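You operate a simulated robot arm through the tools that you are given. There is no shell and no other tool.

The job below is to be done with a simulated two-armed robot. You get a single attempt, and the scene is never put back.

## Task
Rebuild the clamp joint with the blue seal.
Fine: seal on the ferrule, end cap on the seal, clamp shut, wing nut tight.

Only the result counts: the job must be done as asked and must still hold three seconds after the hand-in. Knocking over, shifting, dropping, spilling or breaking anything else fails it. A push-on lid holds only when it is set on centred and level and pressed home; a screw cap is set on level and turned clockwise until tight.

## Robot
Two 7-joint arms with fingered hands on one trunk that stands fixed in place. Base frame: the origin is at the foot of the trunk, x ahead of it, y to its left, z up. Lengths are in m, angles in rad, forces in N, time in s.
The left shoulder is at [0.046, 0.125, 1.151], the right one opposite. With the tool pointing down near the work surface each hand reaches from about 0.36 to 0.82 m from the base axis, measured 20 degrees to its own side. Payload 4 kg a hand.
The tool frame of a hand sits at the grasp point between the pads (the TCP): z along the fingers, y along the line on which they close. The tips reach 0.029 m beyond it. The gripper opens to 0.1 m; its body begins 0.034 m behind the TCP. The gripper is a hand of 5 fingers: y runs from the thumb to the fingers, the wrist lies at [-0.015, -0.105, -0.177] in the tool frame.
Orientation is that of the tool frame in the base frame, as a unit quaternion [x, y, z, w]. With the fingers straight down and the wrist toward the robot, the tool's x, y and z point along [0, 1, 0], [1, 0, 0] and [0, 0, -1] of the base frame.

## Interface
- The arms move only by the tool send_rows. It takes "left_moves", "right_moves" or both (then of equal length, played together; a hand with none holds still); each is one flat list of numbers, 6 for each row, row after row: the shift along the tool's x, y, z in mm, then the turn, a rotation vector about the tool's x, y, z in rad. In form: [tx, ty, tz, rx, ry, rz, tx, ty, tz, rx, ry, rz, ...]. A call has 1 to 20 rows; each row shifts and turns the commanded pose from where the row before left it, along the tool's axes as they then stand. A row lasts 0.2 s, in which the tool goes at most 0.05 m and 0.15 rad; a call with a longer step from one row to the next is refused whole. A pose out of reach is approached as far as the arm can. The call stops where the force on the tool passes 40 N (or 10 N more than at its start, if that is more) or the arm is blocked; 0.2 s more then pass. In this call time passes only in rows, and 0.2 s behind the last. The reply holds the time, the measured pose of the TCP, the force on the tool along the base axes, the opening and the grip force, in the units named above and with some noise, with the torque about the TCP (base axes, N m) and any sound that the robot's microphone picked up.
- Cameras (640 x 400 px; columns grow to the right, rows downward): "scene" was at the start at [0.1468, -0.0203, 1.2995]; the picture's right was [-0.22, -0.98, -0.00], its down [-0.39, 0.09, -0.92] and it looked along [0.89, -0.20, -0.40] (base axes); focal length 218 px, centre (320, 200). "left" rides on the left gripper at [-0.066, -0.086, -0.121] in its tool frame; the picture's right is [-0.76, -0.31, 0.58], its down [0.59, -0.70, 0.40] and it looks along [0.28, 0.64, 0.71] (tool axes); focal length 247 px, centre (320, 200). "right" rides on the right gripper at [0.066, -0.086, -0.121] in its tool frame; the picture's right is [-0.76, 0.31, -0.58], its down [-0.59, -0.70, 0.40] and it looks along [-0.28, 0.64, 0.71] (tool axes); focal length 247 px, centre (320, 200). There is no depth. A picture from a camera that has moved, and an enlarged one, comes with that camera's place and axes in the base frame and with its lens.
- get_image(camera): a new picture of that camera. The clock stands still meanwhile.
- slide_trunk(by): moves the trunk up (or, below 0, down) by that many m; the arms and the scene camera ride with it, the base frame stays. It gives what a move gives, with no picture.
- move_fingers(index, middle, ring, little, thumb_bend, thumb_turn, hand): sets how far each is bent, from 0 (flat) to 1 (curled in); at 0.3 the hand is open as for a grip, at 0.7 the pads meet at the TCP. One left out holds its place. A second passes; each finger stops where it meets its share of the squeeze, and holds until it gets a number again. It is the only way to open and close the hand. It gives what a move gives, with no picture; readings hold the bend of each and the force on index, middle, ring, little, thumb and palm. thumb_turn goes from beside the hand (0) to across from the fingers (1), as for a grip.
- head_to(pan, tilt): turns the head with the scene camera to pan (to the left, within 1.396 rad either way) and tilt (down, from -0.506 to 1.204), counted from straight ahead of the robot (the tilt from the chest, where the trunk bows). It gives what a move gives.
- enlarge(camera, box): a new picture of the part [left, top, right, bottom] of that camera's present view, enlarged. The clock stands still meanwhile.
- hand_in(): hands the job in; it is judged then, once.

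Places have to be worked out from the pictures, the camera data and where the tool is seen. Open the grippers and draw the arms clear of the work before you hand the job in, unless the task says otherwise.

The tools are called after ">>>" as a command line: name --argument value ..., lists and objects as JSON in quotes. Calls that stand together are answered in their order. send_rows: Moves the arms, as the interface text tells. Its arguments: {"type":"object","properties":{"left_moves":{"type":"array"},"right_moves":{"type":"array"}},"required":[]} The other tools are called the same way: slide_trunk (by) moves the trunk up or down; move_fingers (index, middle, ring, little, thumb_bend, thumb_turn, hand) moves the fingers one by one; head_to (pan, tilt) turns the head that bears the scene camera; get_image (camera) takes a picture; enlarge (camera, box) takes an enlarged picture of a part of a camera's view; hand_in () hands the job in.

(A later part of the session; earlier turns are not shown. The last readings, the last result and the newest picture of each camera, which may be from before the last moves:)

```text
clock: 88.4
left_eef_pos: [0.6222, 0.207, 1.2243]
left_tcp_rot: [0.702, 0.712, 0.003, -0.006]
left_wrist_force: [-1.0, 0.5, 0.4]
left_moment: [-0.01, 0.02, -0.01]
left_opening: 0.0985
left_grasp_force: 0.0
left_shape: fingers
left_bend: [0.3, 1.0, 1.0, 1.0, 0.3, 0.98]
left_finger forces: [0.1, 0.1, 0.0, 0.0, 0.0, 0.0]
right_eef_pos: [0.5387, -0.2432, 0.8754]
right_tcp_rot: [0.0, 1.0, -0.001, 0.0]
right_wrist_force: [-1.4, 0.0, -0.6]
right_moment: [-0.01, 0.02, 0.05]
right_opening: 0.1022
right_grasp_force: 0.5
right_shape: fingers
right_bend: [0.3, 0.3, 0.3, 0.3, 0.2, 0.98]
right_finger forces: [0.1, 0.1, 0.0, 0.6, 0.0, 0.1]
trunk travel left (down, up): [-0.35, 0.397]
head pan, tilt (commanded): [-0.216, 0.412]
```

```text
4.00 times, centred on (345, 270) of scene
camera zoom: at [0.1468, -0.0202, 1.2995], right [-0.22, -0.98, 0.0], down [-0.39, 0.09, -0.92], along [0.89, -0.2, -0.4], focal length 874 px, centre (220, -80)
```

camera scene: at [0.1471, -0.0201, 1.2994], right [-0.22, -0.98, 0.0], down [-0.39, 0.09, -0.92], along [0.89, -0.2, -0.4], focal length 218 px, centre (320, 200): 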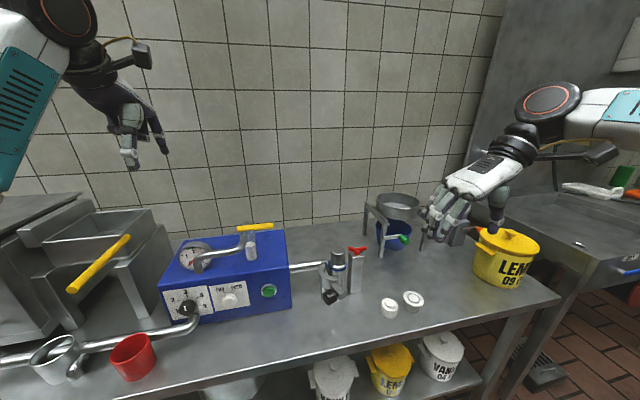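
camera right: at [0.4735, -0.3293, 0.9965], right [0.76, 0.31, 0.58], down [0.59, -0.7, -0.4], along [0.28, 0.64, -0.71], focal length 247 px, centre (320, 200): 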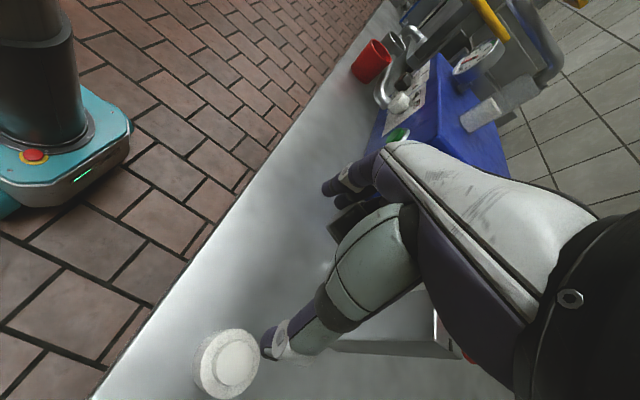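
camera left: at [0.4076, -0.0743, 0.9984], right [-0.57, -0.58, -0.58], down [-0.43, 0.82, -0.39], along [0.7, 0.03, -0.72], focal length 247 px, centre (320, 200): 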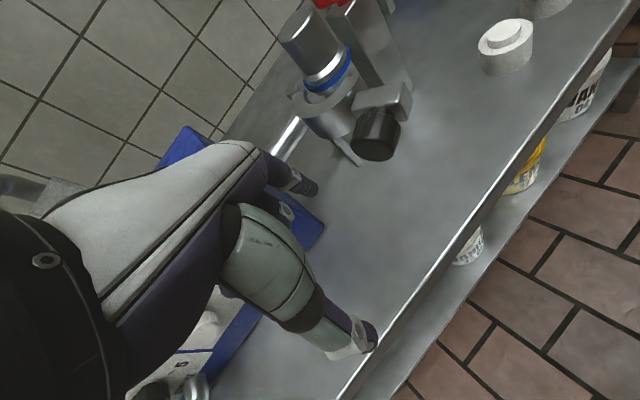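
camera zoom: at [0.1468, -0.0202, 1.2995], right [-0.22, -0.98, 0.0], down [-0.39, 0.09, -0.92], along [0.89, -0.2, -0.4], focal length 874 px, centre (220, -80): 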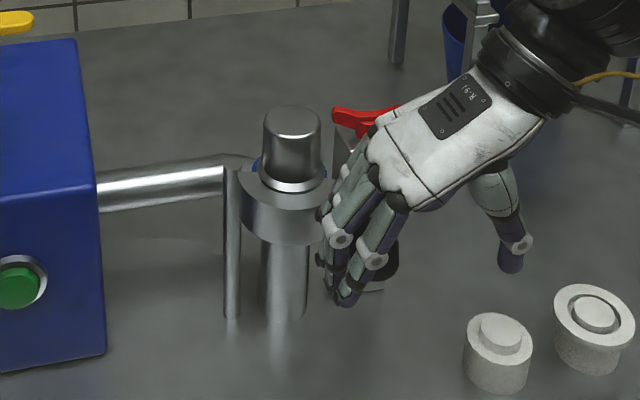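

The ring now wraps the front of the ferrule, nearly shut (≈75–80°). I raise the right hand, back off, and re-orient it (yaw 0) to push the knob's end in +x with the finger backs.

>>> send_rows --right_moves '[0, 0, -30, 0, 0, 0, 0, 0, -35, 0, 0, 0, 0, 0, -35, 0, 0, 0, 30, -10, 0, 0, 0, 0, 30, -10, 0, 0, 0, 0, 0, 0, 0, 0, 0, 0.14, 0, 0, 0, 0, 0, 0.14, 0, 0, 0, 0, 0, 0.14, 0, 0, 0, 0, 0, 0.14, 0, 0, 0, 0, 0, 0.14, 0, 0, 0, 0, 0, 0.14, 0, 0, 0, 0, 0, 0.14, 0, 0, 0, 0, 0, 0.14, 0, 0, 0, 0, 0, 0.14, 0, 0, 0, 0, 0, 0.14, 0, 0, 0, 0, 0, 0.14, 0, 0, 0, 0, 0, 0.03]'

>>> get_image --camera "right"

>>> get_image --camera "scene"

```text
clock: 92.0
left_eef_pos: [0.6216, 0.2069, 1.226]
left_tcp_rot: [0.702, 0.712, 0.003, -0.006]
left_wrist_force: [-0.5, 0.0, -0.1]
left_moment: [0.02, 0.01, -0.01]
left_opening: 0.0989
left_grasp_force: 0.0
left_shape: fingers
left_bend: [0.3, 1.0, 1.0, 1.0, 0.3, 0.98]
left_finger forces: [0.0, 0.0, 0.0, 0.0, 0.1, 0.0]
right_eef_pos: [0.479, -0.262, 0.9758]
right_tcp_rot: [0.708, 0.706, 0.001, 0.0]
right_wrist_force: [0.4, 0.4, 0.3]
right_moment: [0.01, 0.03, -0.02]
right_opening: 0.102
right_grasp_force: 0.0
right_shape: fingers
right_bend: [0.3, 0.3, 0.3, 0.3, 0.2, 0.98]
right_finger forces: [0.1, 0.0, 0.0, 0.0, 0.1, 0.0]
trunk travel left (down, up): [-0.35, 0.397]
head pan, tilt (commanded): [-0.216, 0.412]
```

```text
taken
camera right: at [0.3937, -0.1969, 1.0969], right [0.31, -0.76, 0.58], down [-0.7, -0.59, -0.4], along [0.64, -0.28, -0.71], focal length 247 px, centre (320, 200)
```

right: 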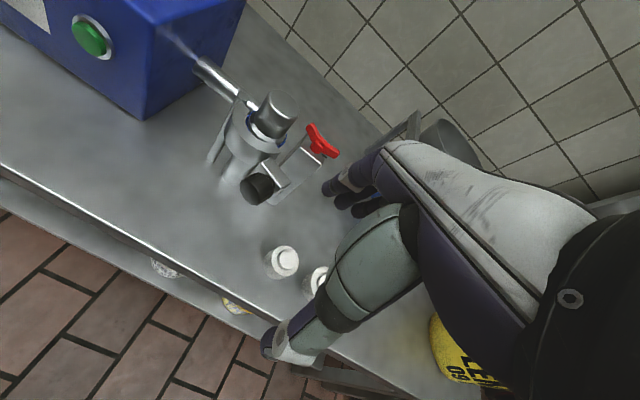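

```text
taken
camera scene: at [0.1468, -0.0202, 1.2995], right [-0.22, -0.98, 0.0], down [-0.39, 0.09, -0.92], along [0.89, -0.2, -0.4], focal length 218 px, centre (320, 200)
```

scene: 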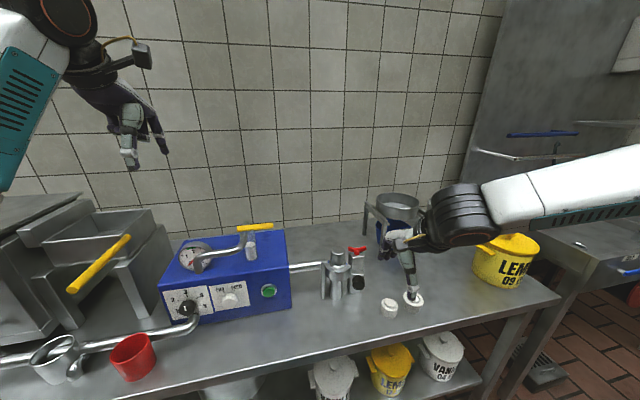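

The view of the clamp is clear now. I enlarge it from both cameras.

>>> enlarge --camera "right" --box '[190, 70, 350, 220]'

>>> enlarge --camera "scene" --box '[310, 235, 380, 305]'

```text
2.67 times, centred on (270, 145) of right
camera zoom: at [0.3937, -0.1969, 1.0969], right [0.31, -0.76, 0.58], down [-0.7, -0.59, -0.4], along [0.64, -0.28, -0.71], focal length 659 px, centre (453, 347)
```

zoom: 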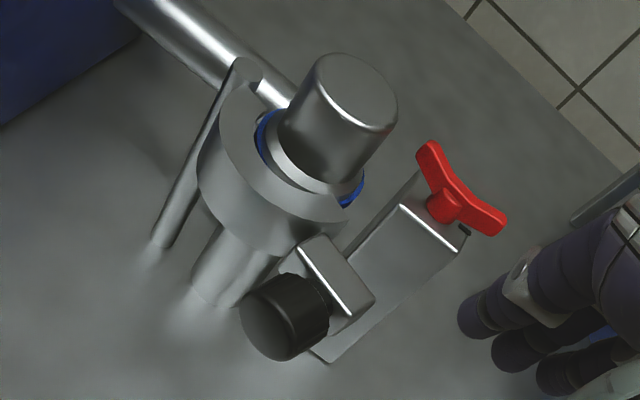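

```text
5.71 times, centred on (345, 270) of scene
camera zoom: at [0.1468, -0.0202, 1.2995], right [-0.22, -0.98, 0.0], down [-0.39, 0.09, -0.92], along [0.89, -0.2, -0.4], focal length 1249 px, centre (177, -200)
```

zoom: 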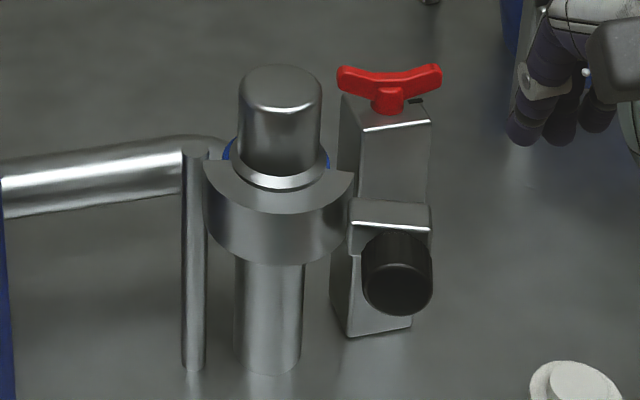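

The clamp is at about 69° (lug (0.578,-0.219), knob (0.551,-0.2125)). I place the right index/middle just in front (−x side) of the knob's end and descend.

>>> send_rows --right_moves '[30, -12, 0, 0, 0, 0, 30, -14, 0, 0, 0, 0, 0, 0, 35, 0, 0, 0, 0, 0, 35, 0, 0, 0, 0, 0, 28, 0, 0, 0, 0, 0, 0, 0, 0, 0]'

>>> get_image --camera "right"

>>> enlarge --camera "scene" --box '[300, 230, 420, 340]'

```text
clock: 93.4
left_eef_pos: [0.6221, 0.2072, 1.2253]
left_tcp_rot: [0.702, 0.712, 0.003, -0.006]
left_wrist_force: [0.1, 0.2, -1.4]
left_moment: [-0.02, -0.02, 0.03]
left_opening: 0.0987
left_grasp_force: 0.1
left_shape: fingers
left_bend: [0.3, 1.0, 1.0, 1.0, 0.3, 0.98]
left_finger forces: [0.0, 0.1, 0.1, 0.2, 0.0, 0.0]
right_eef_pos: [0.4534, -0.2034, 0.8775]
right_tcp_rot: [0.707, 0.707, 0.0, 0.0]
right_wrist_force: [0.2, 0.8, 0.1]
right_moment: [0.0, 0.03, 0.0]
right_opening: 0.1018
right_grasp_force: 0.1
right_shape: fingers
right_bend: [0.3, 0.3, 0.3, 0.3, 0.2, 0.98]
right_finger forces: [0.0, 0.0, 0.0, 0.0, 0.0, 0.0]
trunk travel left (down, up): [-0.35, 0.397]
head pan, tilt (commanded): [-0.216, 0.412]
```

```text
taken
camera right: at [0.3685, -0.1378, 0.9984], right [0.31, -0.76, 0.58], down [-0.7, -0.59, -0.4], along [0.64, -0.28, -0.71], focal length 247 px, centre (320, 200)
```

right: 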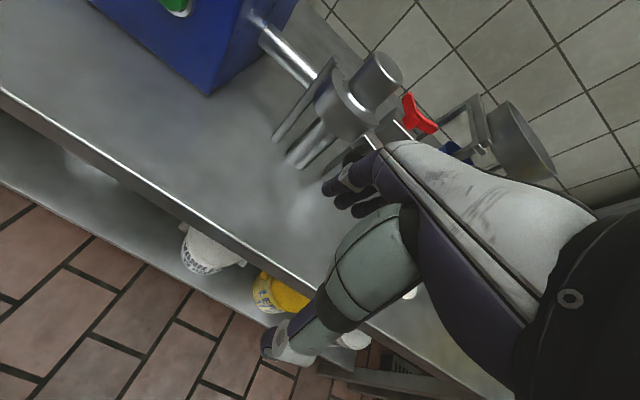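

```text
3.64 times, centred on (360, 285) of scene
camera zoom: at [0.1466, -0.0201, 1.2996], right [-0.22, -0.98, 0.0], down [-0.39, 0.09, -0.92], along [0.9, -0.2, -0.4], focal length 795 px, centre (174, -109)
```

zoom: 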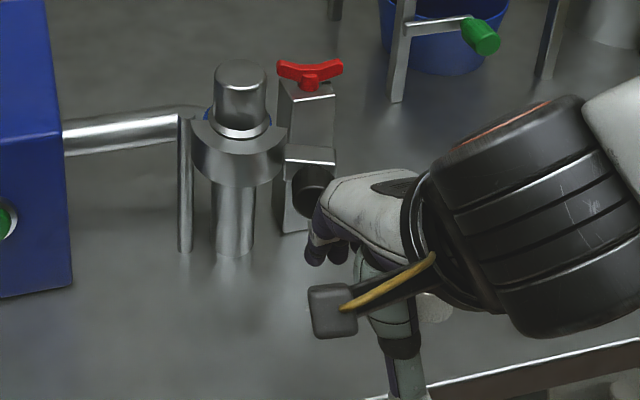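

I enlarge the right view to check finger–knob alignment before pushing.

>>> enlarge --camera "right" --box '[260, 40, 440, 230]'

>>> enlarge --camera "scene" --box '[325, 245, 385, 310]'

```text
2.11 times, centred on (350, 135) of right
camera zoom: at [0.3685, -0.1378, 0.9984], right [0.31, -0.76, 0.58], down [-0.7, -0.59, -0.4], along [0.64, -0.28, -0.71], focal length 520 px, centre (257, 337)
```

zoom: 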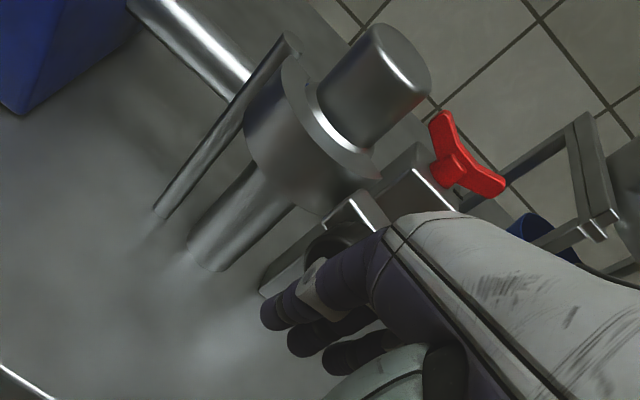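

```text
6.15 times, centred on (355, 278) of scene
camera zoom: at [0.1466, -0.0201, 1.2996], right [-0.22, -0.98, 0.0], down [-0.39, 0.09, -0.92], along [0.9, -0.2, -0.4], focal length 1345 px, centre (105, -277)
```

zoom: 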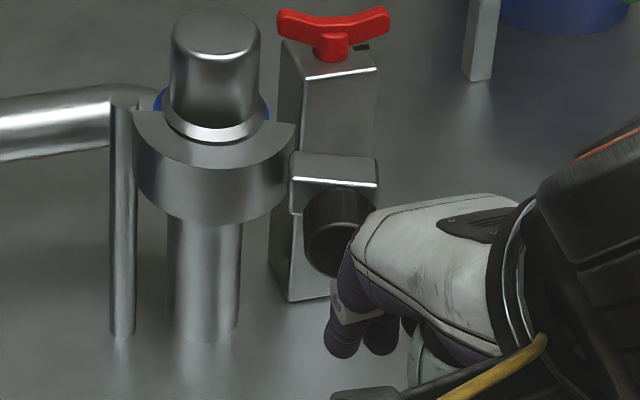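

Index and middle face the knob's end. I push +x and follow the closing arc.

>>> send_rows --right_moves '[0, 8, 0, 0, 0, 0, 0, 8, 0, 0, 0, 0, -6.5, 5, 0, 0, 0, 0, -6.5, 5, 0, 0, 0, 0, -6.5, 5, 0, 0, 0, 0, 0, 0, 0, 0, 0, 0]'

>>> enlarge --camera "right" --box '[260, 40, 440, 230]'

>>> enlarge --camera "scene" --box '[325, 245, 385, 310]'

```text
clock: 94.8
left_eef_pos: [0.6224, 0.2079, 1.2251]
left_tcp_rot: [0.702, 0.712, 0.003, -0.005]
left_wrist_force: [0.1, 0.1, -0.4]
left_moment: [0.01, -0.01, -0.02]
left_opening: 0.0987
left_grasp_force: 0.0
left_shape: fingers
left_bend: [0.3, 1.0, 1.0, 1.0, 0.3, 0.98]
left_finger forces: [0.1, 0.0, 0.0, 0.0, 0.0, 0.0]
right_eef_pos: [0.4841, -0.2219, 0.8791]
right_tcp_rot: [0.708, 0.706, -0.001, -0.001]
right_wrist_force: [0.0, 0.0, 0.2]
right_moment: [0.01, -0.03, 0.03]
right_opening: 0.1025
right_grasp_force: 0.1
right_shape: fingers
right_bend: [0.3, 0.3, 0.3, 0.3, 0.2, 0.98]
right_finger forces: [0.0, 0.6, 0.1, 0.1, 0.0, 0.0]
trunk travel left (down, up): [-0.35, 0.397]
head pan, tilt (commanded): [-0.216, 0.412]
```

```text
2.11 times, centred on (350, 135) of right
camera zoom: at [0.3984, -0.1569, 0.9995], right [0.31, -0.76, 0.58], down [-0.7, -0.59, -0.4], along [0.64, -0.28, -0.71], focal length 520 px, centre (257, 337)
```

zoom: 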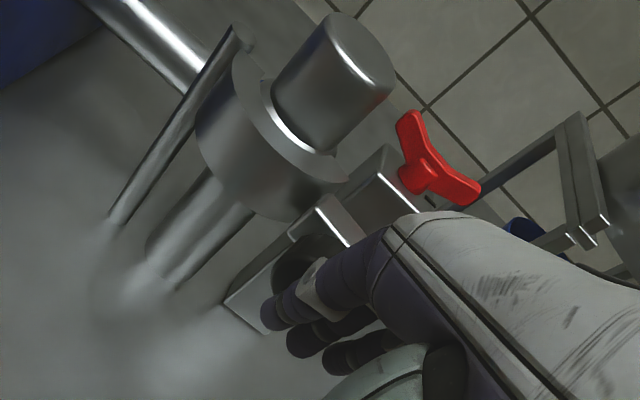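

```text
6.15 times, centred on (355, 278) of scene
camera zoom: at [0.1468, -0.0202, 1.2995], right [-0.22, -0.98, 0.0], down [-0.39, 0.09, -0.92], along [0.89, -0.2, -0.4], focal length 1345 px, centre (105, -277)
```

zoom: 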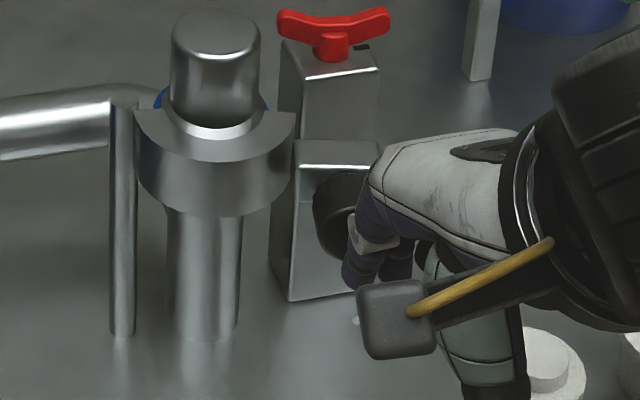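

The clamp is closing with little force. I continue the push to its stop.

>>> send_rows --right_moves '[-5, 5.7, 0, 0, 0, 0, -5, 5.7, 0, 0, 0, 0, -5, 5.7, 0, 0, 0, 0, -4, 6, 0, 0, 0, 0, 0, 0, 0, 0, 0, 0]'

>>> enlarge --camera "right" --box '[260, 40, 440, 230]'

>>> enlarge --camera "scene" --box '[325, 245, 385, 310]'

```text
clock: 96.0
left_eef_pos: [0.6234, 0.2084, 1.224]
left_tcp_rot: [0.702, 0.712, 0.003, -0.006]
left_wrist_force: [1.0, -0.4, -0.3]
left_moment: [0.04, 0.04, -0.01]
left_opening: 0.0985
left_grasp_force: 0.0
left_shape: fingers
left_bend: [0.3, 1.0, 1.0, 1.0, 0.3, 0.98]
left_finger forces: [0.0, 0.1, 0.0, 0.0, 0.1, 0.0]
right_eef_pos: [0.5053, -0.2419, 0.8785]
right_tcp_rot: [0.708, 0.707, 0.0, 0.001]
right_wrist_force: [-1.4, -0.1, 1.1]
right_moment: [-0.04, 0.01, 0.01]
right_opening: 0.1018
right_grasp_force: 0.1
right_shape: fingers
right_bend: [0.3, 0.31, 0.3, 0.3, 0.2, 0.98]
right_finger forces: [0.0, 0.6, 0.1, 0.1, 0.0, 0.0]
trunk travel left (down, up): [-0.35, 0.397]
head pan, tilt (commanded): [-0.216, 0.412]
```

```text
2.11 times, centred on (350, 135) of right
camera zoom: at [0.4208, -0.176, 0.9992], right [0.31, -0.76, 0.58], down [-0.7, -0.59, -0.4], along [0.64, -0.28, -0.71], focal length 520 px, centre (257, 337)
```

zoom: 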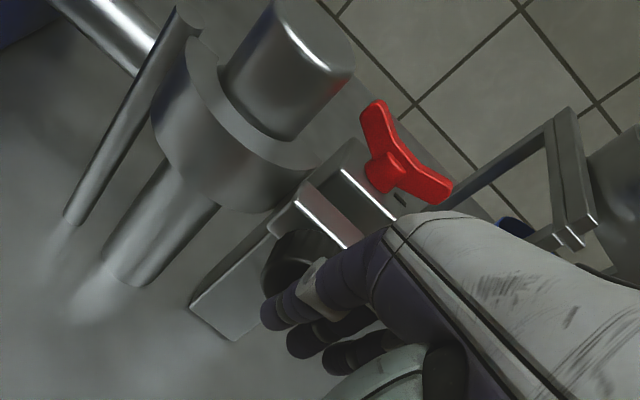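

```text
6.15 times, centred on (355, 278) of scene
camera zoom: at [0.1468, -0.0202, 1.2995], right [-0.22, -0.98, 0.0], down [-0.39, 0.09, -0.92], along [0.89, -0.2, -0.4], focal length 1345 px, centre (105, -277)
```

zoom: 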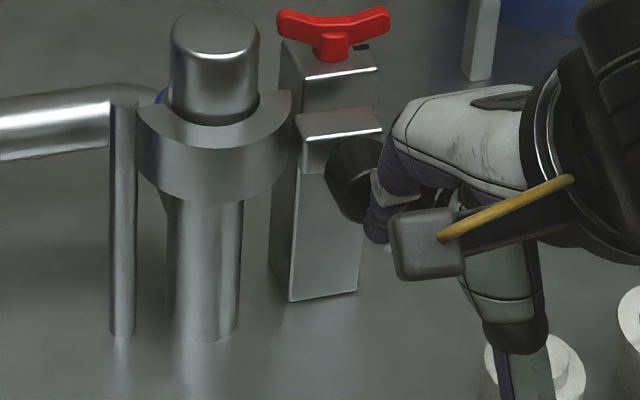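

Almost shut. I keep pushing in small steps, watching for the stop.

>>> send_rows --right_moves '[-2.5, 5, 0, 0, 0, 0, -2, 5, 0, 0, 0, 0, -1, 4, 0, 0, 0, 0, 0, 0, 0, 0, 0, 0]'

>>> enlarge --camera "right" --box '[240, 20, 440, 230]'

>>> enlarge --camera "scene" --box '[325, 245, 385, 310]'

```text
clock: 97.0
left_eef_pos: [0.6214, 0.2069, 1.225]
left_tcp_rot: [0.702, 0.712, 0.004, -0.006]
left_wrist_force: [0.1, -0.1, 0.4]
left_moment: [0.04, 0.02, 0.0]
left_opening: 0.0992
left_grasp_force: 0.1
left_shape: fingers
left_bend: [0.3, 1.0, 1.0, 1.0, 0.3, 0.98]
left_finger forces: [0.0, 0.0, 0.0, 0.0, 0.1, 0.0]
right_eef_pos: [0.5183, -0.2474, 0.8782]
right_tcp_rot: [0.707, 0.707, -0.001, 0.0]
right_wrist_force: [-10.9, -3.5, 1.2]
right_moment: [-0.02, 0.03, -0.23]
right_opening: 0.0964
right_grasp_force: 6.0
right_shape: fingers
right_bend: [0.33, 0.35, 0.3, 0.3, 0.2, 0.98]
right_finger forces: [4.0, 6.9, 0.1, 0.0, 0.1, 0.1]
trunk travel left (down, up): [-0.35, 0.397]
head pan, tilt (commanded): [-0.216, 0.412]
```

```text
1.90 times, centred on (340, 125) of right
camera zoom: at [0.4333, -0.1819, 0.999], right [0.31, -0.76, 0.58], down [-0.7, -0.59, -0.4], along [0.64, -0.29, -0.71], focal length 470 px, centre (282, 343)
```

zoom: 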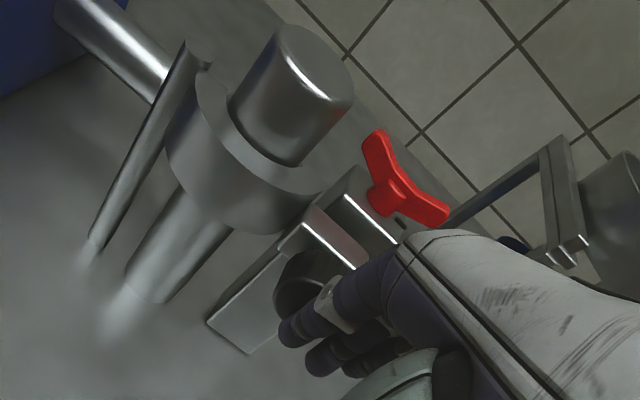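

```text
6.15 times, centred on (355, 278) of scene
camera zoom: at [0.1455, -0.0205, 1.2996], right [-0.22, -0.98, 0.0], down [-0.39, 0.09, -0.92], along [0.9, -0.2, -0.4], focal length 1345 px, centre (105, -277)
```

zoom: 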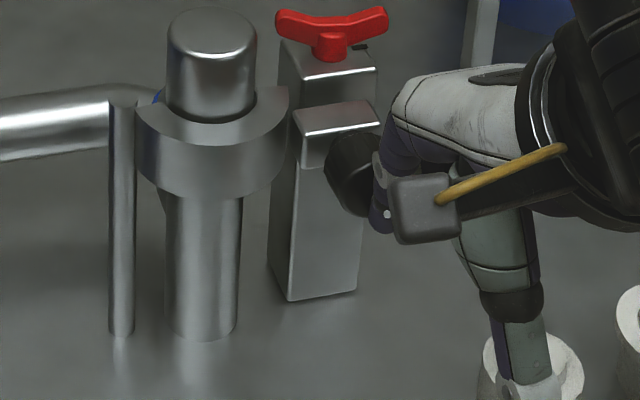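

Force rose to 11 N: the clamp meets its stop (≈89°). I look closely at the ring/ferrule and lug/block gaps.

>>> enlarge --camera "right" --box '[285, 30, 385, 130]'

>>> enlarge --camera "scene" --box '[335, 250, 365, 280]'

>>> enlarge --camera "left" --box '[520, 0, 640, 160]'

```text
4.00 times, centred on (335, 80) of right
camera zoom: at [0.4333, -0.1819, 0.999], right [0.31, -0.76, 0.58], down [-0.7, -0.59, -0.4], along [0.64, -0.29, -0.71], focal length 988 px, centre (260, 680)
```

zoom: 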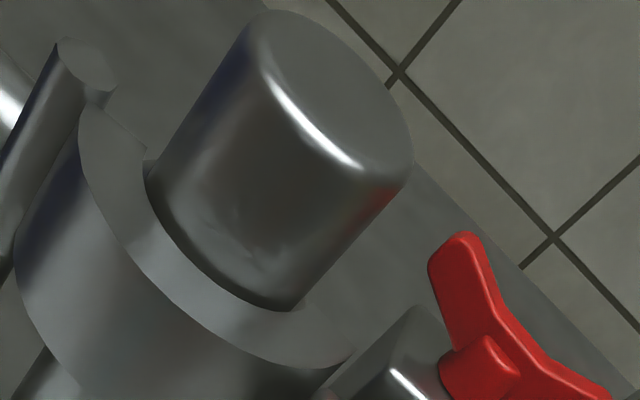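

```text
13.33 times, centred on (350, 265) of scene
camera zoom: at [0.1455, -0.0205, 1.2996], right [-0.22, -0.98, 0.0], down [-0.39, 0.09, -0.92], along [0.9, -0.2, -0.4], focal length 2913 px, centre (-80, -667)
```

zoom: 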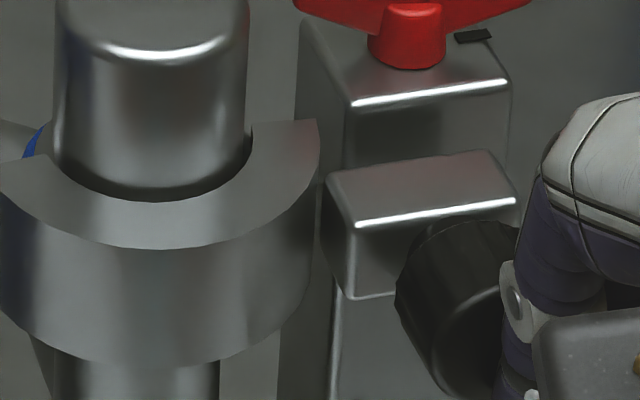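

```text
2.50 times, centred on (580, 80) of left
camera zoom: at [0.5376, 0.1384, 1.3445], right [-0.3, -0.75, -0.59], down [-0.71, 0.58, -0.39], along [0.64, 0.3, -0.71], focal length 617 px, centre (-330, 500)
```

zoom: 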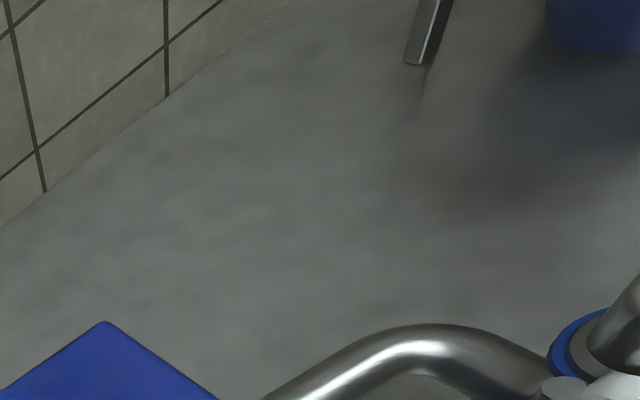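

The ring sits flush around the joint with its faces along y — the clamp is shut. I retract the right hand (−x, then up) and check that it stays shut.

>>> send_rows --right_moves '[0, -10, 0, 0, 0, 0, 0, -20, 0, 0, 0, 0, 0, -20, 0, 0, 0, 0, 0, 0, -40, 0, 0, 0, 0, 0, -40, 0, 0, 0, 0, 0, -40, 0, 0, 0, 0, 0, 0, 0, 0, 0]'

>>> get_image --camera "right"

>>> enlarge --camera "scene" --box '[310, 235, 380, 305]'

```text
clock: 98.6
left_eef_pos: [0.6225, 0.2067, 1.2246]
left_tcp_rot: [0.702, 0.712, 0.004, -0.006]
left_wrist_force: [-0.8, -0.7, 0.0]
left_moment: [0.0, 0.03, -0.02]
left_opening: 0.099
left_grasp_force: 0.0
left_shape: fingers
left_bend: [0.3, 1.0, 1.0, 1.0, 0.3, 0.98]
left_finger forces: [0.1, 0.0, 0.0, 0.0, 0.0, 0.0]
right_eef_pos: [0.4692, -0.2464, 0.9991]
right_tcp_rot: [0.708, 0.707, -0.001, 0.0]
right_wrist_force: [0.0, -0.3, 0.0]
right_moment: [0.04, 0.03, 0.01]
right_opening: 0.1017
right_grasp_force: 0.0
right_shape: fingers
right_bend: [0.3, 0.3, 0.3, 0.3, 0.2, 0.98]
right_finger forces: [0.0, 0.0, 0.0, 0.0, 0.0, 0.0]
trunk travel left (down, up): [-0.35, 0.397]
head pan, tilt (commanded): [-0.216, 0.412]
```

```text
taken
camera right: at [0.3834, -0.1817, 1.1203], right [0.31, -0.76, 0.58], down [-0.7, -0.59, -0.4], along [0.64, -0.28, -0.71], focal length 247 px, centre (320, 200)
```

right: 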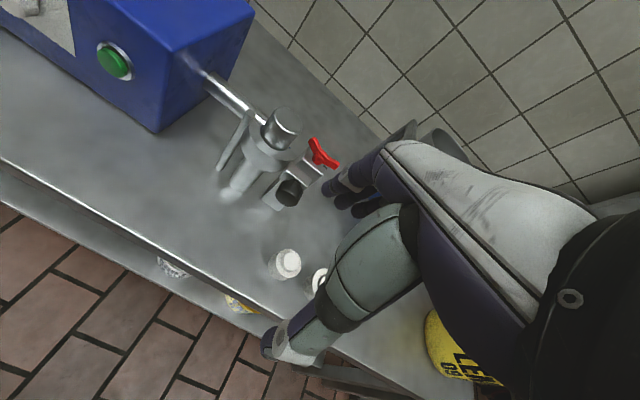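

```text
5.71 times, centred on (345, 270) of scene
camera zoom: at [0.1471, -0.0205, 1.2994], right [-0.22, -0.98, 0.0], down [-0.39, 0.09, -0.92], along [0.89, -0.2, -0.4], focal length 1249 px, centre (177, -200)
```

zoom: 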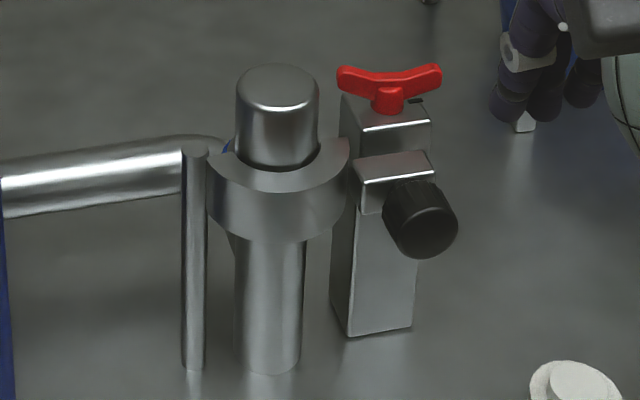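

The clamp stays shut. I enlarge the wing nut and lug from the right camera.

>>> enlarge --camera "right" --box '[210, 90, 360, 230]'

>>> enlarge --camera "scene" --box '[342, 240, 372, 275]'

```text
2.86 times, centred on (285, 160) of right
camera zoom: at [0.3834, -0.1817, 1.1203], right [0.31, -0.76, 0.58], down [-0.7, -0.59, -0.4], along [0.64, -0.28, -0.71], focal length 706 px, centre (420, 314)
```

zoom: 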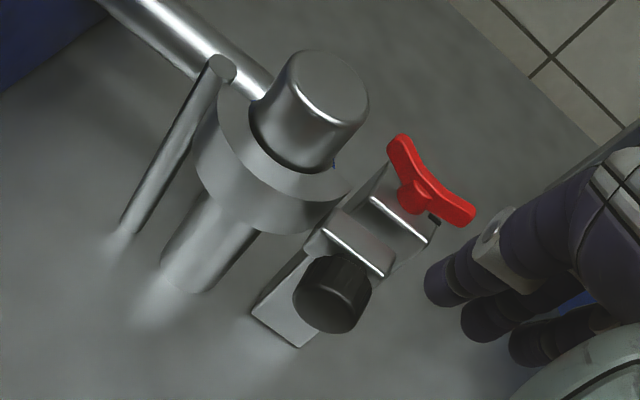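

```text
11.43 times, centred on (357, 258) of scene
camera zoom: at [0.1471, -0.0205, 1.2994], right [-0.22, -0.98, 0.0], down [-0.39, 0.09, -0.92], along [0.89, -0.2, -0.4], focal length 2497 px, centre (-103, -457)
```

zoom: 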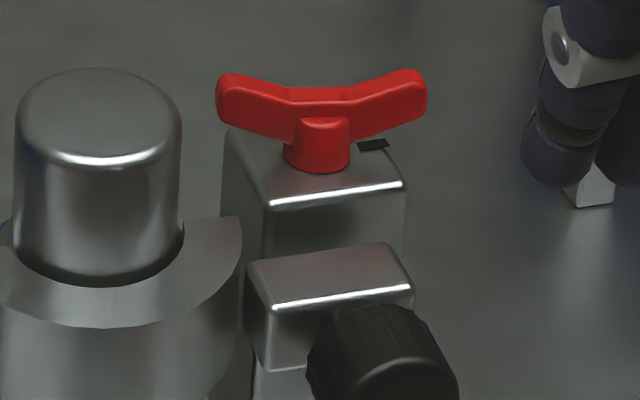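

I zoom in more to judge whether the ring is fully concentric with the cap.

>>> enlarge --camera "right" --box '[250, 95, 310, 155]'

>>> enlarge --camera "scene" --box '[318, 242, 352, 282]'

```text
6.67 times, centred on (280, 125) of right
camera zoom: at [0.3834, -0.1817, 1.1203], right [0.31, -0.76, 0.58], down [-0.7, -0.59, -0.4], along [0.64, -0.28, -0.71], focal length 1646 px, centre (587, 700)
```

zoom: 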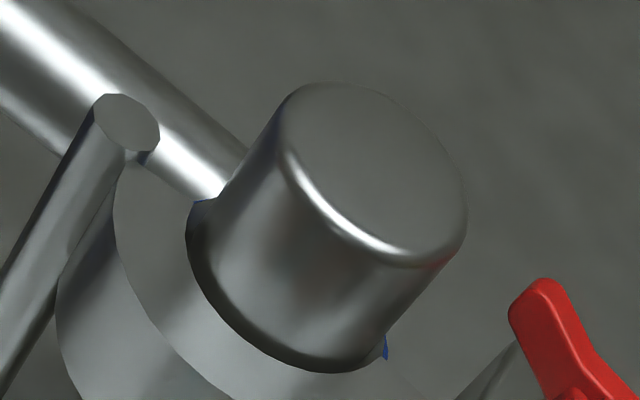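

```text
10.00 times, centred on (335, 262) of scene
camera zoom: at [0.1471, -0.0205, 1.2994], right [-0.22, -0.98, 0.0], down [-0.39, 0.09, -0.92], along [0.89, -0.2, -0.4], focal length 2185 px, centre (170, -420)
```

zoom: 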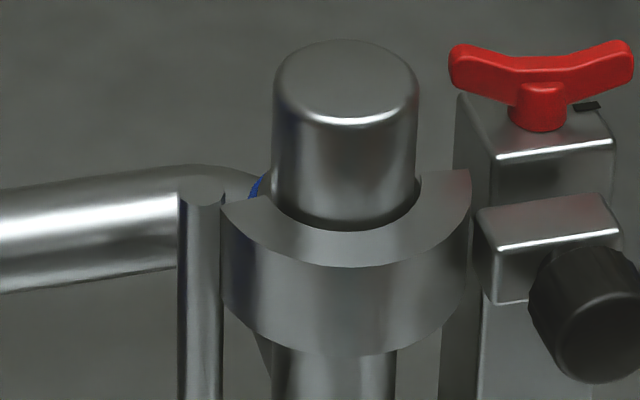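

The clamp ring's flat faces pass through the cap's axis: fully shut. Now the wing nut: centre ≈(0.649,-0.245), wings along y (tilted ~7°), top z≈0.912. I bring the right hand over it with a narrower opening.

>>> move_fingers --hand "right" --index 0.42 --middle 0.42 --ring 0.42 --little 0.42 --thumb_bend 0.42

>>> send_rows --right_moves '[0, 36, -5, 0, 0, 0, 0, 36, -5, 0, 0, 0, 0, 36, 0, 0, 0, 0, 0, 36, 0, 0, 0, 0.06, 0, 36, 0, 0, 0, 0.06, 0, 0, 0, 0, 0, 0]'

>>> get_image --camera "right"

>>> enlarge --camera "scene" --box '[310, 200, 410, 300]'

```text
clock: 99.6
left_eef_pos: [0.6225, 0.2075, 1.2241]
left_tcp_rot: [0.702, 0.712, 0.003, -0.005]
left_wrist_force: [0.7, -0.8, -0.4]
left_moment: [0.0, -0.01, 0.0]
left_opening: 0.099
left_grasp_force: 0.0
left_shape: fingers
left_bend: [0.3, 1.0, 1.0, 1.0, 0.3, 0.98]
left_finger forces: [0.0, 0.0, 0.1, 0.0, 0.0, 0.0]
right_eef_pos: [0.4685, -0.2472, 0.9994]
right_tcp_rot: [0.708, 0.707, -0.001, 0.0]
right_wrist_force: [0.4, 0.3, 0.2]
right_moment: [0.01, -0.04, -0.02]
right_opening: 0.0702
right_grasp_force: 0.0
right_shape: fingers
right_bend: [0.42, 0.42, 0.42, 0.42, 0.42, 0.98]
right_finger forces: [0.0, 0.0, 0.0, 0.0, 0.0, 0.0]
trunk travel left (down, up): [-0.35, 0.397]
head pan, tilt (commanded): [-0.216, 0.412]
```

```text
clock: 101.0
left_eef_pos: [0.6217, 0.2078, 1.2251]
left_tcp_rot: [0.702, 0.712, 0.003, -0.006]
left_wrist_force: [0.1, -0.2, -0.1]
left_moment: [0.01, -0.02, 0.0]
left_opening: 0.0988
left_grasp_force: 0.0
left_shape: fingers
left_bend: [0.3, 1.0, 1.0, 1.0, 0.3, 0.98]
left_finger forces: [0.0, 0.1, 0.1, 0.1, 0.0, 0.0]
right_eef_pos: [0.6497, -0.2497, 1.008]
right_tcp_rot: [0.749, 0.663, 0.001, 0.001]
right_wrist_force: [0.2, 0.4, -0.4]
right_moment: [0.02, -0.02, -0.01]
right_opening: 0.0702
right_grasp_force: 0.1
right_shape: fingers
right_bend: [0.42, 0.42, 0.42, 0.42, 0.42, 0.98]
right_finger forces: [0.0, 0.0, 0.1, 0.0, 0.0, 0.0]
trunk travel left (down, up): [-0.35, 0.397]
head pan, tilt (commanded): [-0.216, 0.412]
```

```text
taken
camera right: at [0.5737, -0.174, 1.1292], right [0.21, -0.79, 0.58], down [-0.77, -0.5, -0.4], along [0.6, -0.36, -0.71], focal length 247 px, centre (320, 200)
```

right: 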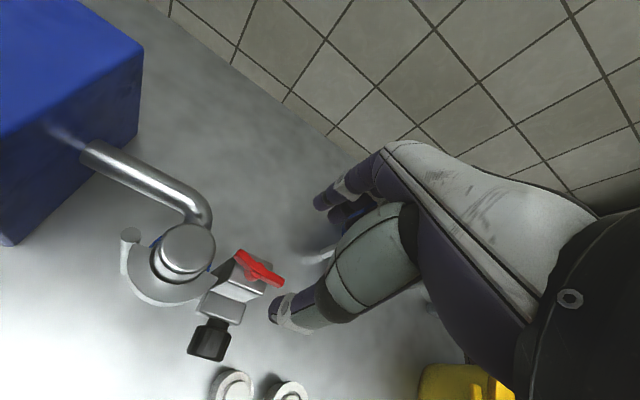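

```text
4.00 times, centred on (360, 250) of scene
camera zoom: at [0.1464, -0.0203, 1.2996], right [-0.22, -0.98, 0.0], down [-0.39, 0.09, -0.92], along [0.9, -0.2, -0.4], focal length 874 px, centre (160, 0)
```

zoom: 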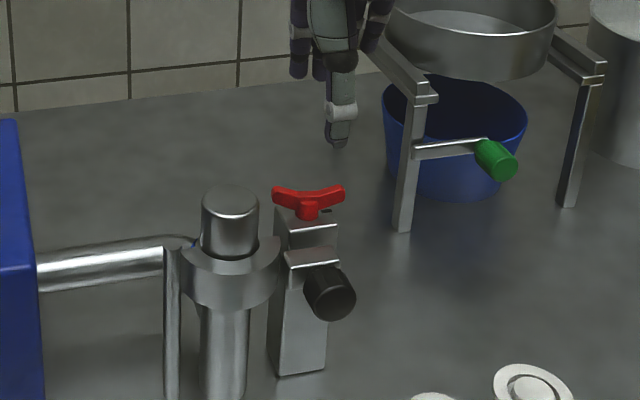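

I enlarge the right camera's top-down view of the nut and clamp.

>>> enlarge --camera "right" --box '[110, 210, 310, 370]'

>>> enlarge --camera "right" --box '[200, 235, 300, 315]'

```text
2.50 times, centred on (210, 290) of right
camera zoom: at [0.5737, -0.174, 1.1292], right [0.21, -0.79, 0.58], down [-0.77, -0.5, -0.4], along [0.6, -0.36, -0.71], focal length 617 px, centre (595, -25)
```

zoom: 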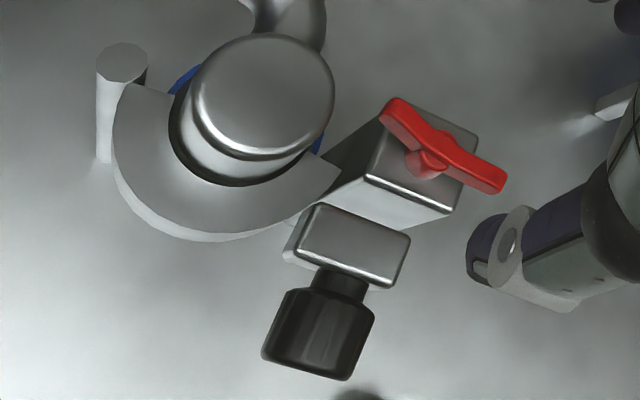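

```text
5.00 times, centred on (250, 275) of right
camera zoom: at [0.5737, -0.174, 1.1292], right [0.21, -0.79, 0.58], down [-0.77, -0.5, -0.4], along [0.6, -0.36, -0.71], focal length 1235 px, centre (670, -175)
```

zoom: 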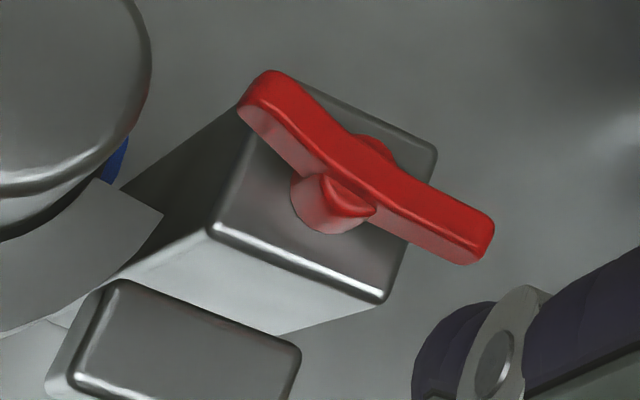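

The nut axis is ≈(0.650,-0.245). I shift the hand +17 mm along its x so thumb and ring finger act on opposite wings (clockwise couple), then descend to wing height.

>>> send_rows --right_moves '[17, 0, 0, 0, 0, 0, 0, 0, 30, 0, 0, 0, 0, 0, 30, 0, 0, 0, 0, 0, 20, 0, 0, 0, 0, 0, 7, 0, 0, 0, 0, 0, 0, 0, 0, 0]'

>>> enlarge --camera "right" --box '[200, 150, 400, 330]'

>>> enlarge --camera "scene" --box '[320, 210, 400, 290]'

```text
clock: 102.4
left_eef_pos: [0.6226, 0.2073, 1.2248]
left_tcp_rot: [0.702, 0.712, 0.003, -0.005]
left_wrist_force: [0.5, -0.7, -0.1]
left_moment: [0.02, 0.0, -0.02]
left_opening: 0.099
left_grasp_force: 0.0
left_shape: fingers
left_bend: [0.3, 1.0, 1.0, 1.0, 0.3, 0.98]
left_finger forces: [0.0, 0.0, 0.1, 0.0, 0.0, 0.0]
right_eef_pos: [0.6536, -0.2331, 0.9218]
right_tcp_rot: [0.748, 0.663, 0.0, 0.0]
right_wrist_force: [-0.2, 0.3, -0.1]
right_moment: [0.02, 0.02, 0.01]
right_opening: 0.0701
right_grasp_force: 0.1
right_shape: fingers
right_bend: [0.42, 0.42, 0.42, 0.42, 0.42, 0.98]
right_finger forces: [0.1, 0.0, 0.0, 0.0, 0.1, 0.0]
trunk travel left (down, up): [-0.35, 0.397]
head pan, tilt (commanded): [-0.216, 0.412]
```

```text
2.22 times, centred on (300, 240) of right
camera zoom: at [0.576, -0.1572, 1.0424], right [0.21, -0.79, 0.58], down [-0.77, -0.5, -0.4], along [0.6, -0.36, -0.71], focal length 549 px, centre (364, 111)
```

zoom: 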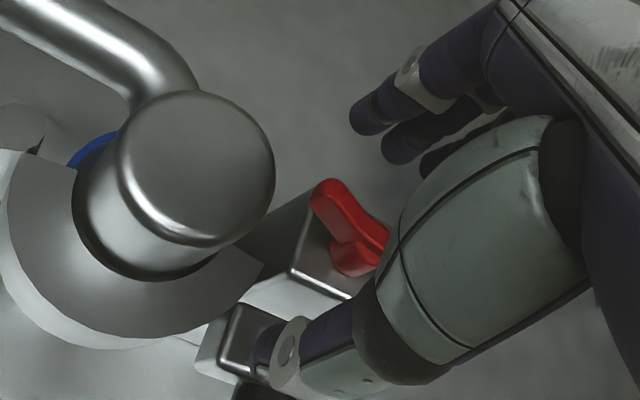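

```text
5.00 times, centred on (360, 250) of scene
camera zoom: at [0.1469, -0.0202, 1.2995], right [-0.22, -0.98, 0.0], down [-0.39, 0.09, -0.92], along [0.89, -0.2, -0.4], focal length 1092 px, centre (120, -50)
```

zoom: 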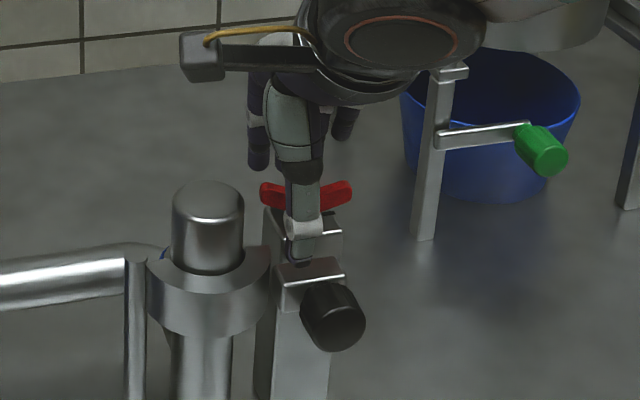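

Thumb is in front of the hub, ring finger behind the right wing. I close thumb, ring, middle and little onto the wings gradually.

>>> move_fingers --hand "right" --index 0.42 --middle 0.55 --ring 0.6 --little 0.6 --thumb_bend 0.58

>>> enlarge --camera "right" --box '[200, 150, 400, 330]'

>>> enlarge --camera "scene" --box '[320, 210, 400, 290]'

```text
clock: 103.4
left_eef_pos: [0.6217, 0.2076, 1.2248]
left_tcp_rot: [0.702, 0.712, 0.002, -0.006]
left_wrist_force: [1.2, -0.6, -0.3]
left_moment: [-0.02, -0.01, 0.02]
left_opening: 0.0988
left_grasp_force: 0.1
left_shape: fingers
left_bend: [0.3, 1.0, 1.0, 1.0, 0.3, 0.98]
left_finger forces: [0.1, 0.1, 0.1, 0.1, 0.1, 0.1]
right_eef_pos: [0.6524, -0.2327, 0.9216]
right_tcp_rot: [0.749, 0.663, 0.001, 0.001]
right_wrist_force: [-0.3, 0.9, 0.2]
right_moment: [0.0, 0.02, 0.01]
right_opening: 0.0512
right_grasp_force: 0.0
right_shape: fingers
right_bend: [0.42, 0.55, 0.6, 0.6, 0.57, 0.98]
right_finger forces: [0.0, 0.0, 0.0, 0.1, 0.0, 0.1]
trunk travel left (down, up): [-0.35, 0.397]
head pan, tilt (commanded): [-0.216, 0.412]
```

```text
2.22 times, centred on (300, 240) of right
camera zoom: at [0.576, -0.1573, 1.0426], right [0.21, -0.79, 0.58], down [-0.77, -0.5, -0.4], along [0.6, -0.36, -0.71], focal length 549 px, centre (364, 111)
```

zoom: 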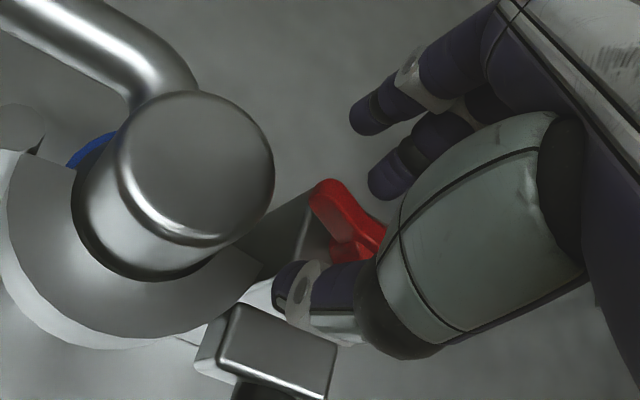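

```text
5.00 times, centred on (360, 250) of scene
camera zoom: at [0.1469, -0.0202, 1.2995], right [-0.22, -0.98, 0.0], down [-0.39, 0.09, -0.92], along [0.89, -0.2, -0.4], focal length 1092 px, centre (120, -50)
```

zoom: 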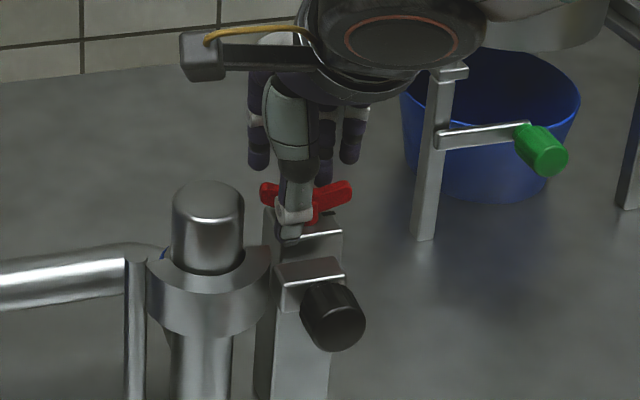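

Thumb is now at the left wing's front. I close further until contact.

>>> move_fingers --hand "right" --index 0.42 --middle 0.62 --ring 0.68 --little 0.7 --thumb_bend 0.66

>>> enlarge --camera "right" --box '[200, 150, 400, 330]'

>>> enlarge --camera "scene" --box '[330, 225, 390, 285]'

```text
clock: 104.4
left_eef_pos: [0.6221, 0.2074, 1.2245]
left_tcp_rot: [0.701, 0.713, 0.003, -0.005]
left_wrist_force: [0.8, 0.6, 0.6]
left_moment: [0.0, 0.0, -0.01]
left_opening: 0.0986
left_grasp_force: 0.1
left_shape: fingers
left_bend: [0.3, 1.0, 1.0, 1.0, 0.3, 0.98]
left_finger forces: [0.0, 0.0, 0.0, 0.1, 0.1, 0.0]
right_eef_pos: [0.6536, -0.2329, 0.9224]
right_tcp_rot: [0.748, 0.663, 0.0, 0.0]
right_wrist_force: [0.1, -0.1, -0.2]
right_moment: [0.0, -0.02, 0.0]
right_opening: 0.0404
right_grasp_force: 0.4
right_shape: fingers
right_bend: [0.42, 0.62, 0.68, 0.7, 0.66, 0.98]
right_finger forces: [0.0, 0.1, 0.3, 0.0, 0.0, 0.0]
trunk travel left (down, up): [-0.35, 0.397]
head pan, tilt (commanded): [-0.216, 0.412]
```

```text
2.22 times, centred on (300, 240) of right
camera zoom: at [0.5761, -0.1573, 1.0426], right [0.21, -0.79, 0.58], down [-0.77, -0.5, -0.4], along [0.6, -0.36, -0.71], focal length 549 px, centre (364, 111)
```

zoom: 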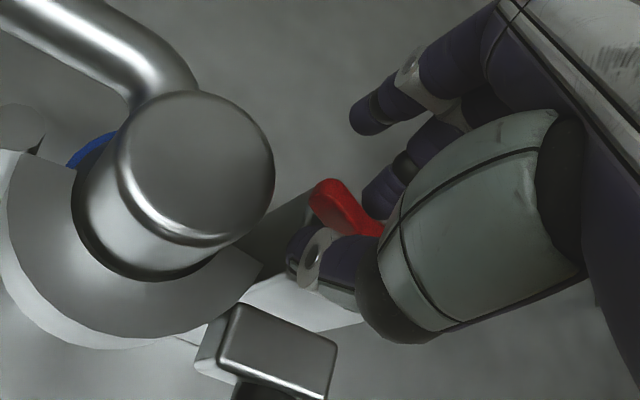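

```text
6.67 times, centred on (360, 255) of scene
camera zoom: at [0.1469, -0.0202, 1.2995], right [-0.22, -0.98, 0.0], down [-0.39, 0.09, -0.92], along [0.89, -0.2, -0.4], focal length 1457 px, centre (53, -167)
```

zoom: 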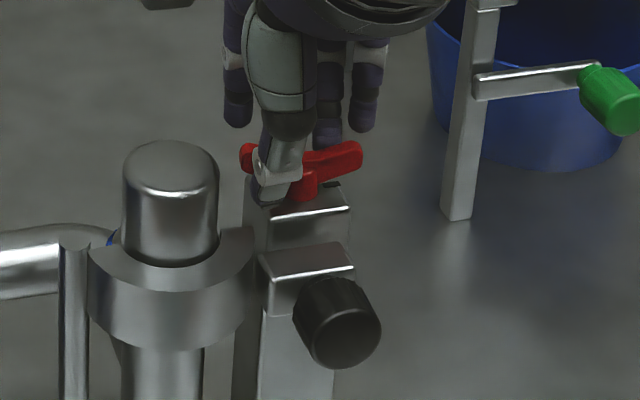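

Ring finger touches the right wing from behind. I squeeze firmly (this already gives a clockwise couple).

>>> move_fingers --hand "right" --index 0.42 --middle 0.66 --ring 0.78 --little 0.8 --thumb_bend 0.78

>>> enlarge --camera "right" --box '[200, 150, 400, 330]'

>>> enlarge --camera "scene" --box '[330, 225, 390, 285]'

```text
clock: 105.4
left_eef_pos: [0.6227, 0.2065, 1.2254]
left_tcp_rot: [0.702, 0.712, 0.003, -0.006]
left_wrist_force: [-0.4, 1.0, -0.1]
left_moment: [0.01, -0.01, -0.01]
left_opening: 0.0989
left_grasp_force: 0.0
left_shape: fingers
left_bend: [0.3, 1.0, 1.0, 1.0, 0.3, 0.98]
left_finger forces: [0.1, 0.1, 0.1, 0.0, 0.0, 0.0]
right_eef_pos: [0.6535, -0.2331, 0.9212]
right_tcp_rot: [0.749, 0.663, 0.0, 0.0]
right_wrist_force: [3.6, -5.3, -2.5]
right_moment: [-0.01, -0.09, 0.07]
right_opening: 0.022
right_grasp_force: 3.6
right_shape: fingers
right_bend: [0.42, 0.64, 0.77, 0.8, 0.78, 0.97]
right_finger forces: [0.0, 2.5, 3.7, 0.0, 0.1, 0.0]
trunk travel left (down, up): [-0.35, 0.397]
head pan, tilt (commanded): [-0.216, 0.412]
```

```text
2.22 times, centred on (300, 240) of right
camera zoom: at [0.5766, -0.1581, 1.0421], right [0.21, -0.79, 0.58], down [-0.77, -0.5, -0.4], along [0.6, -0.36, -0.71], focal length 549 px, centre (364, 111)
```

zoom: 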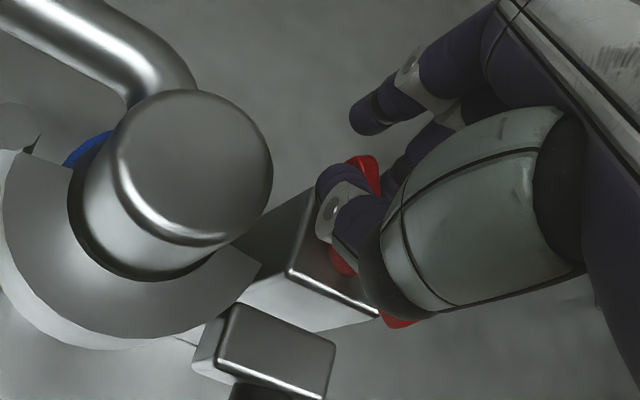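

```text
6.67 times, centred on (360, 255) of scene
camera zoom: at [0.1476, -0.0209, 1.2994], right [-0.22, -0.98, 0.0], down [-0.39, 0.09, -0.92], along [0.89, -0.2, -0.4], focal length 1457 px, centre (53, -167)
```

zoom: 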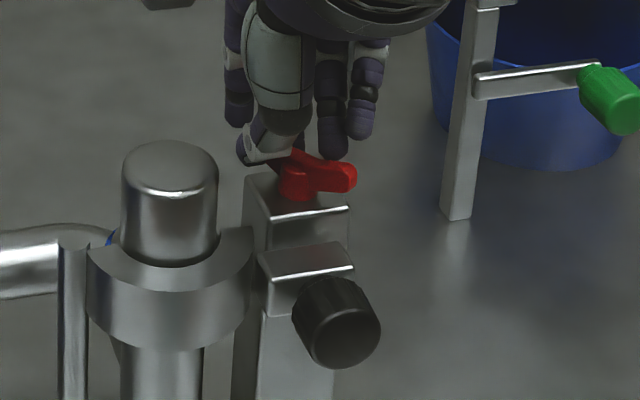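

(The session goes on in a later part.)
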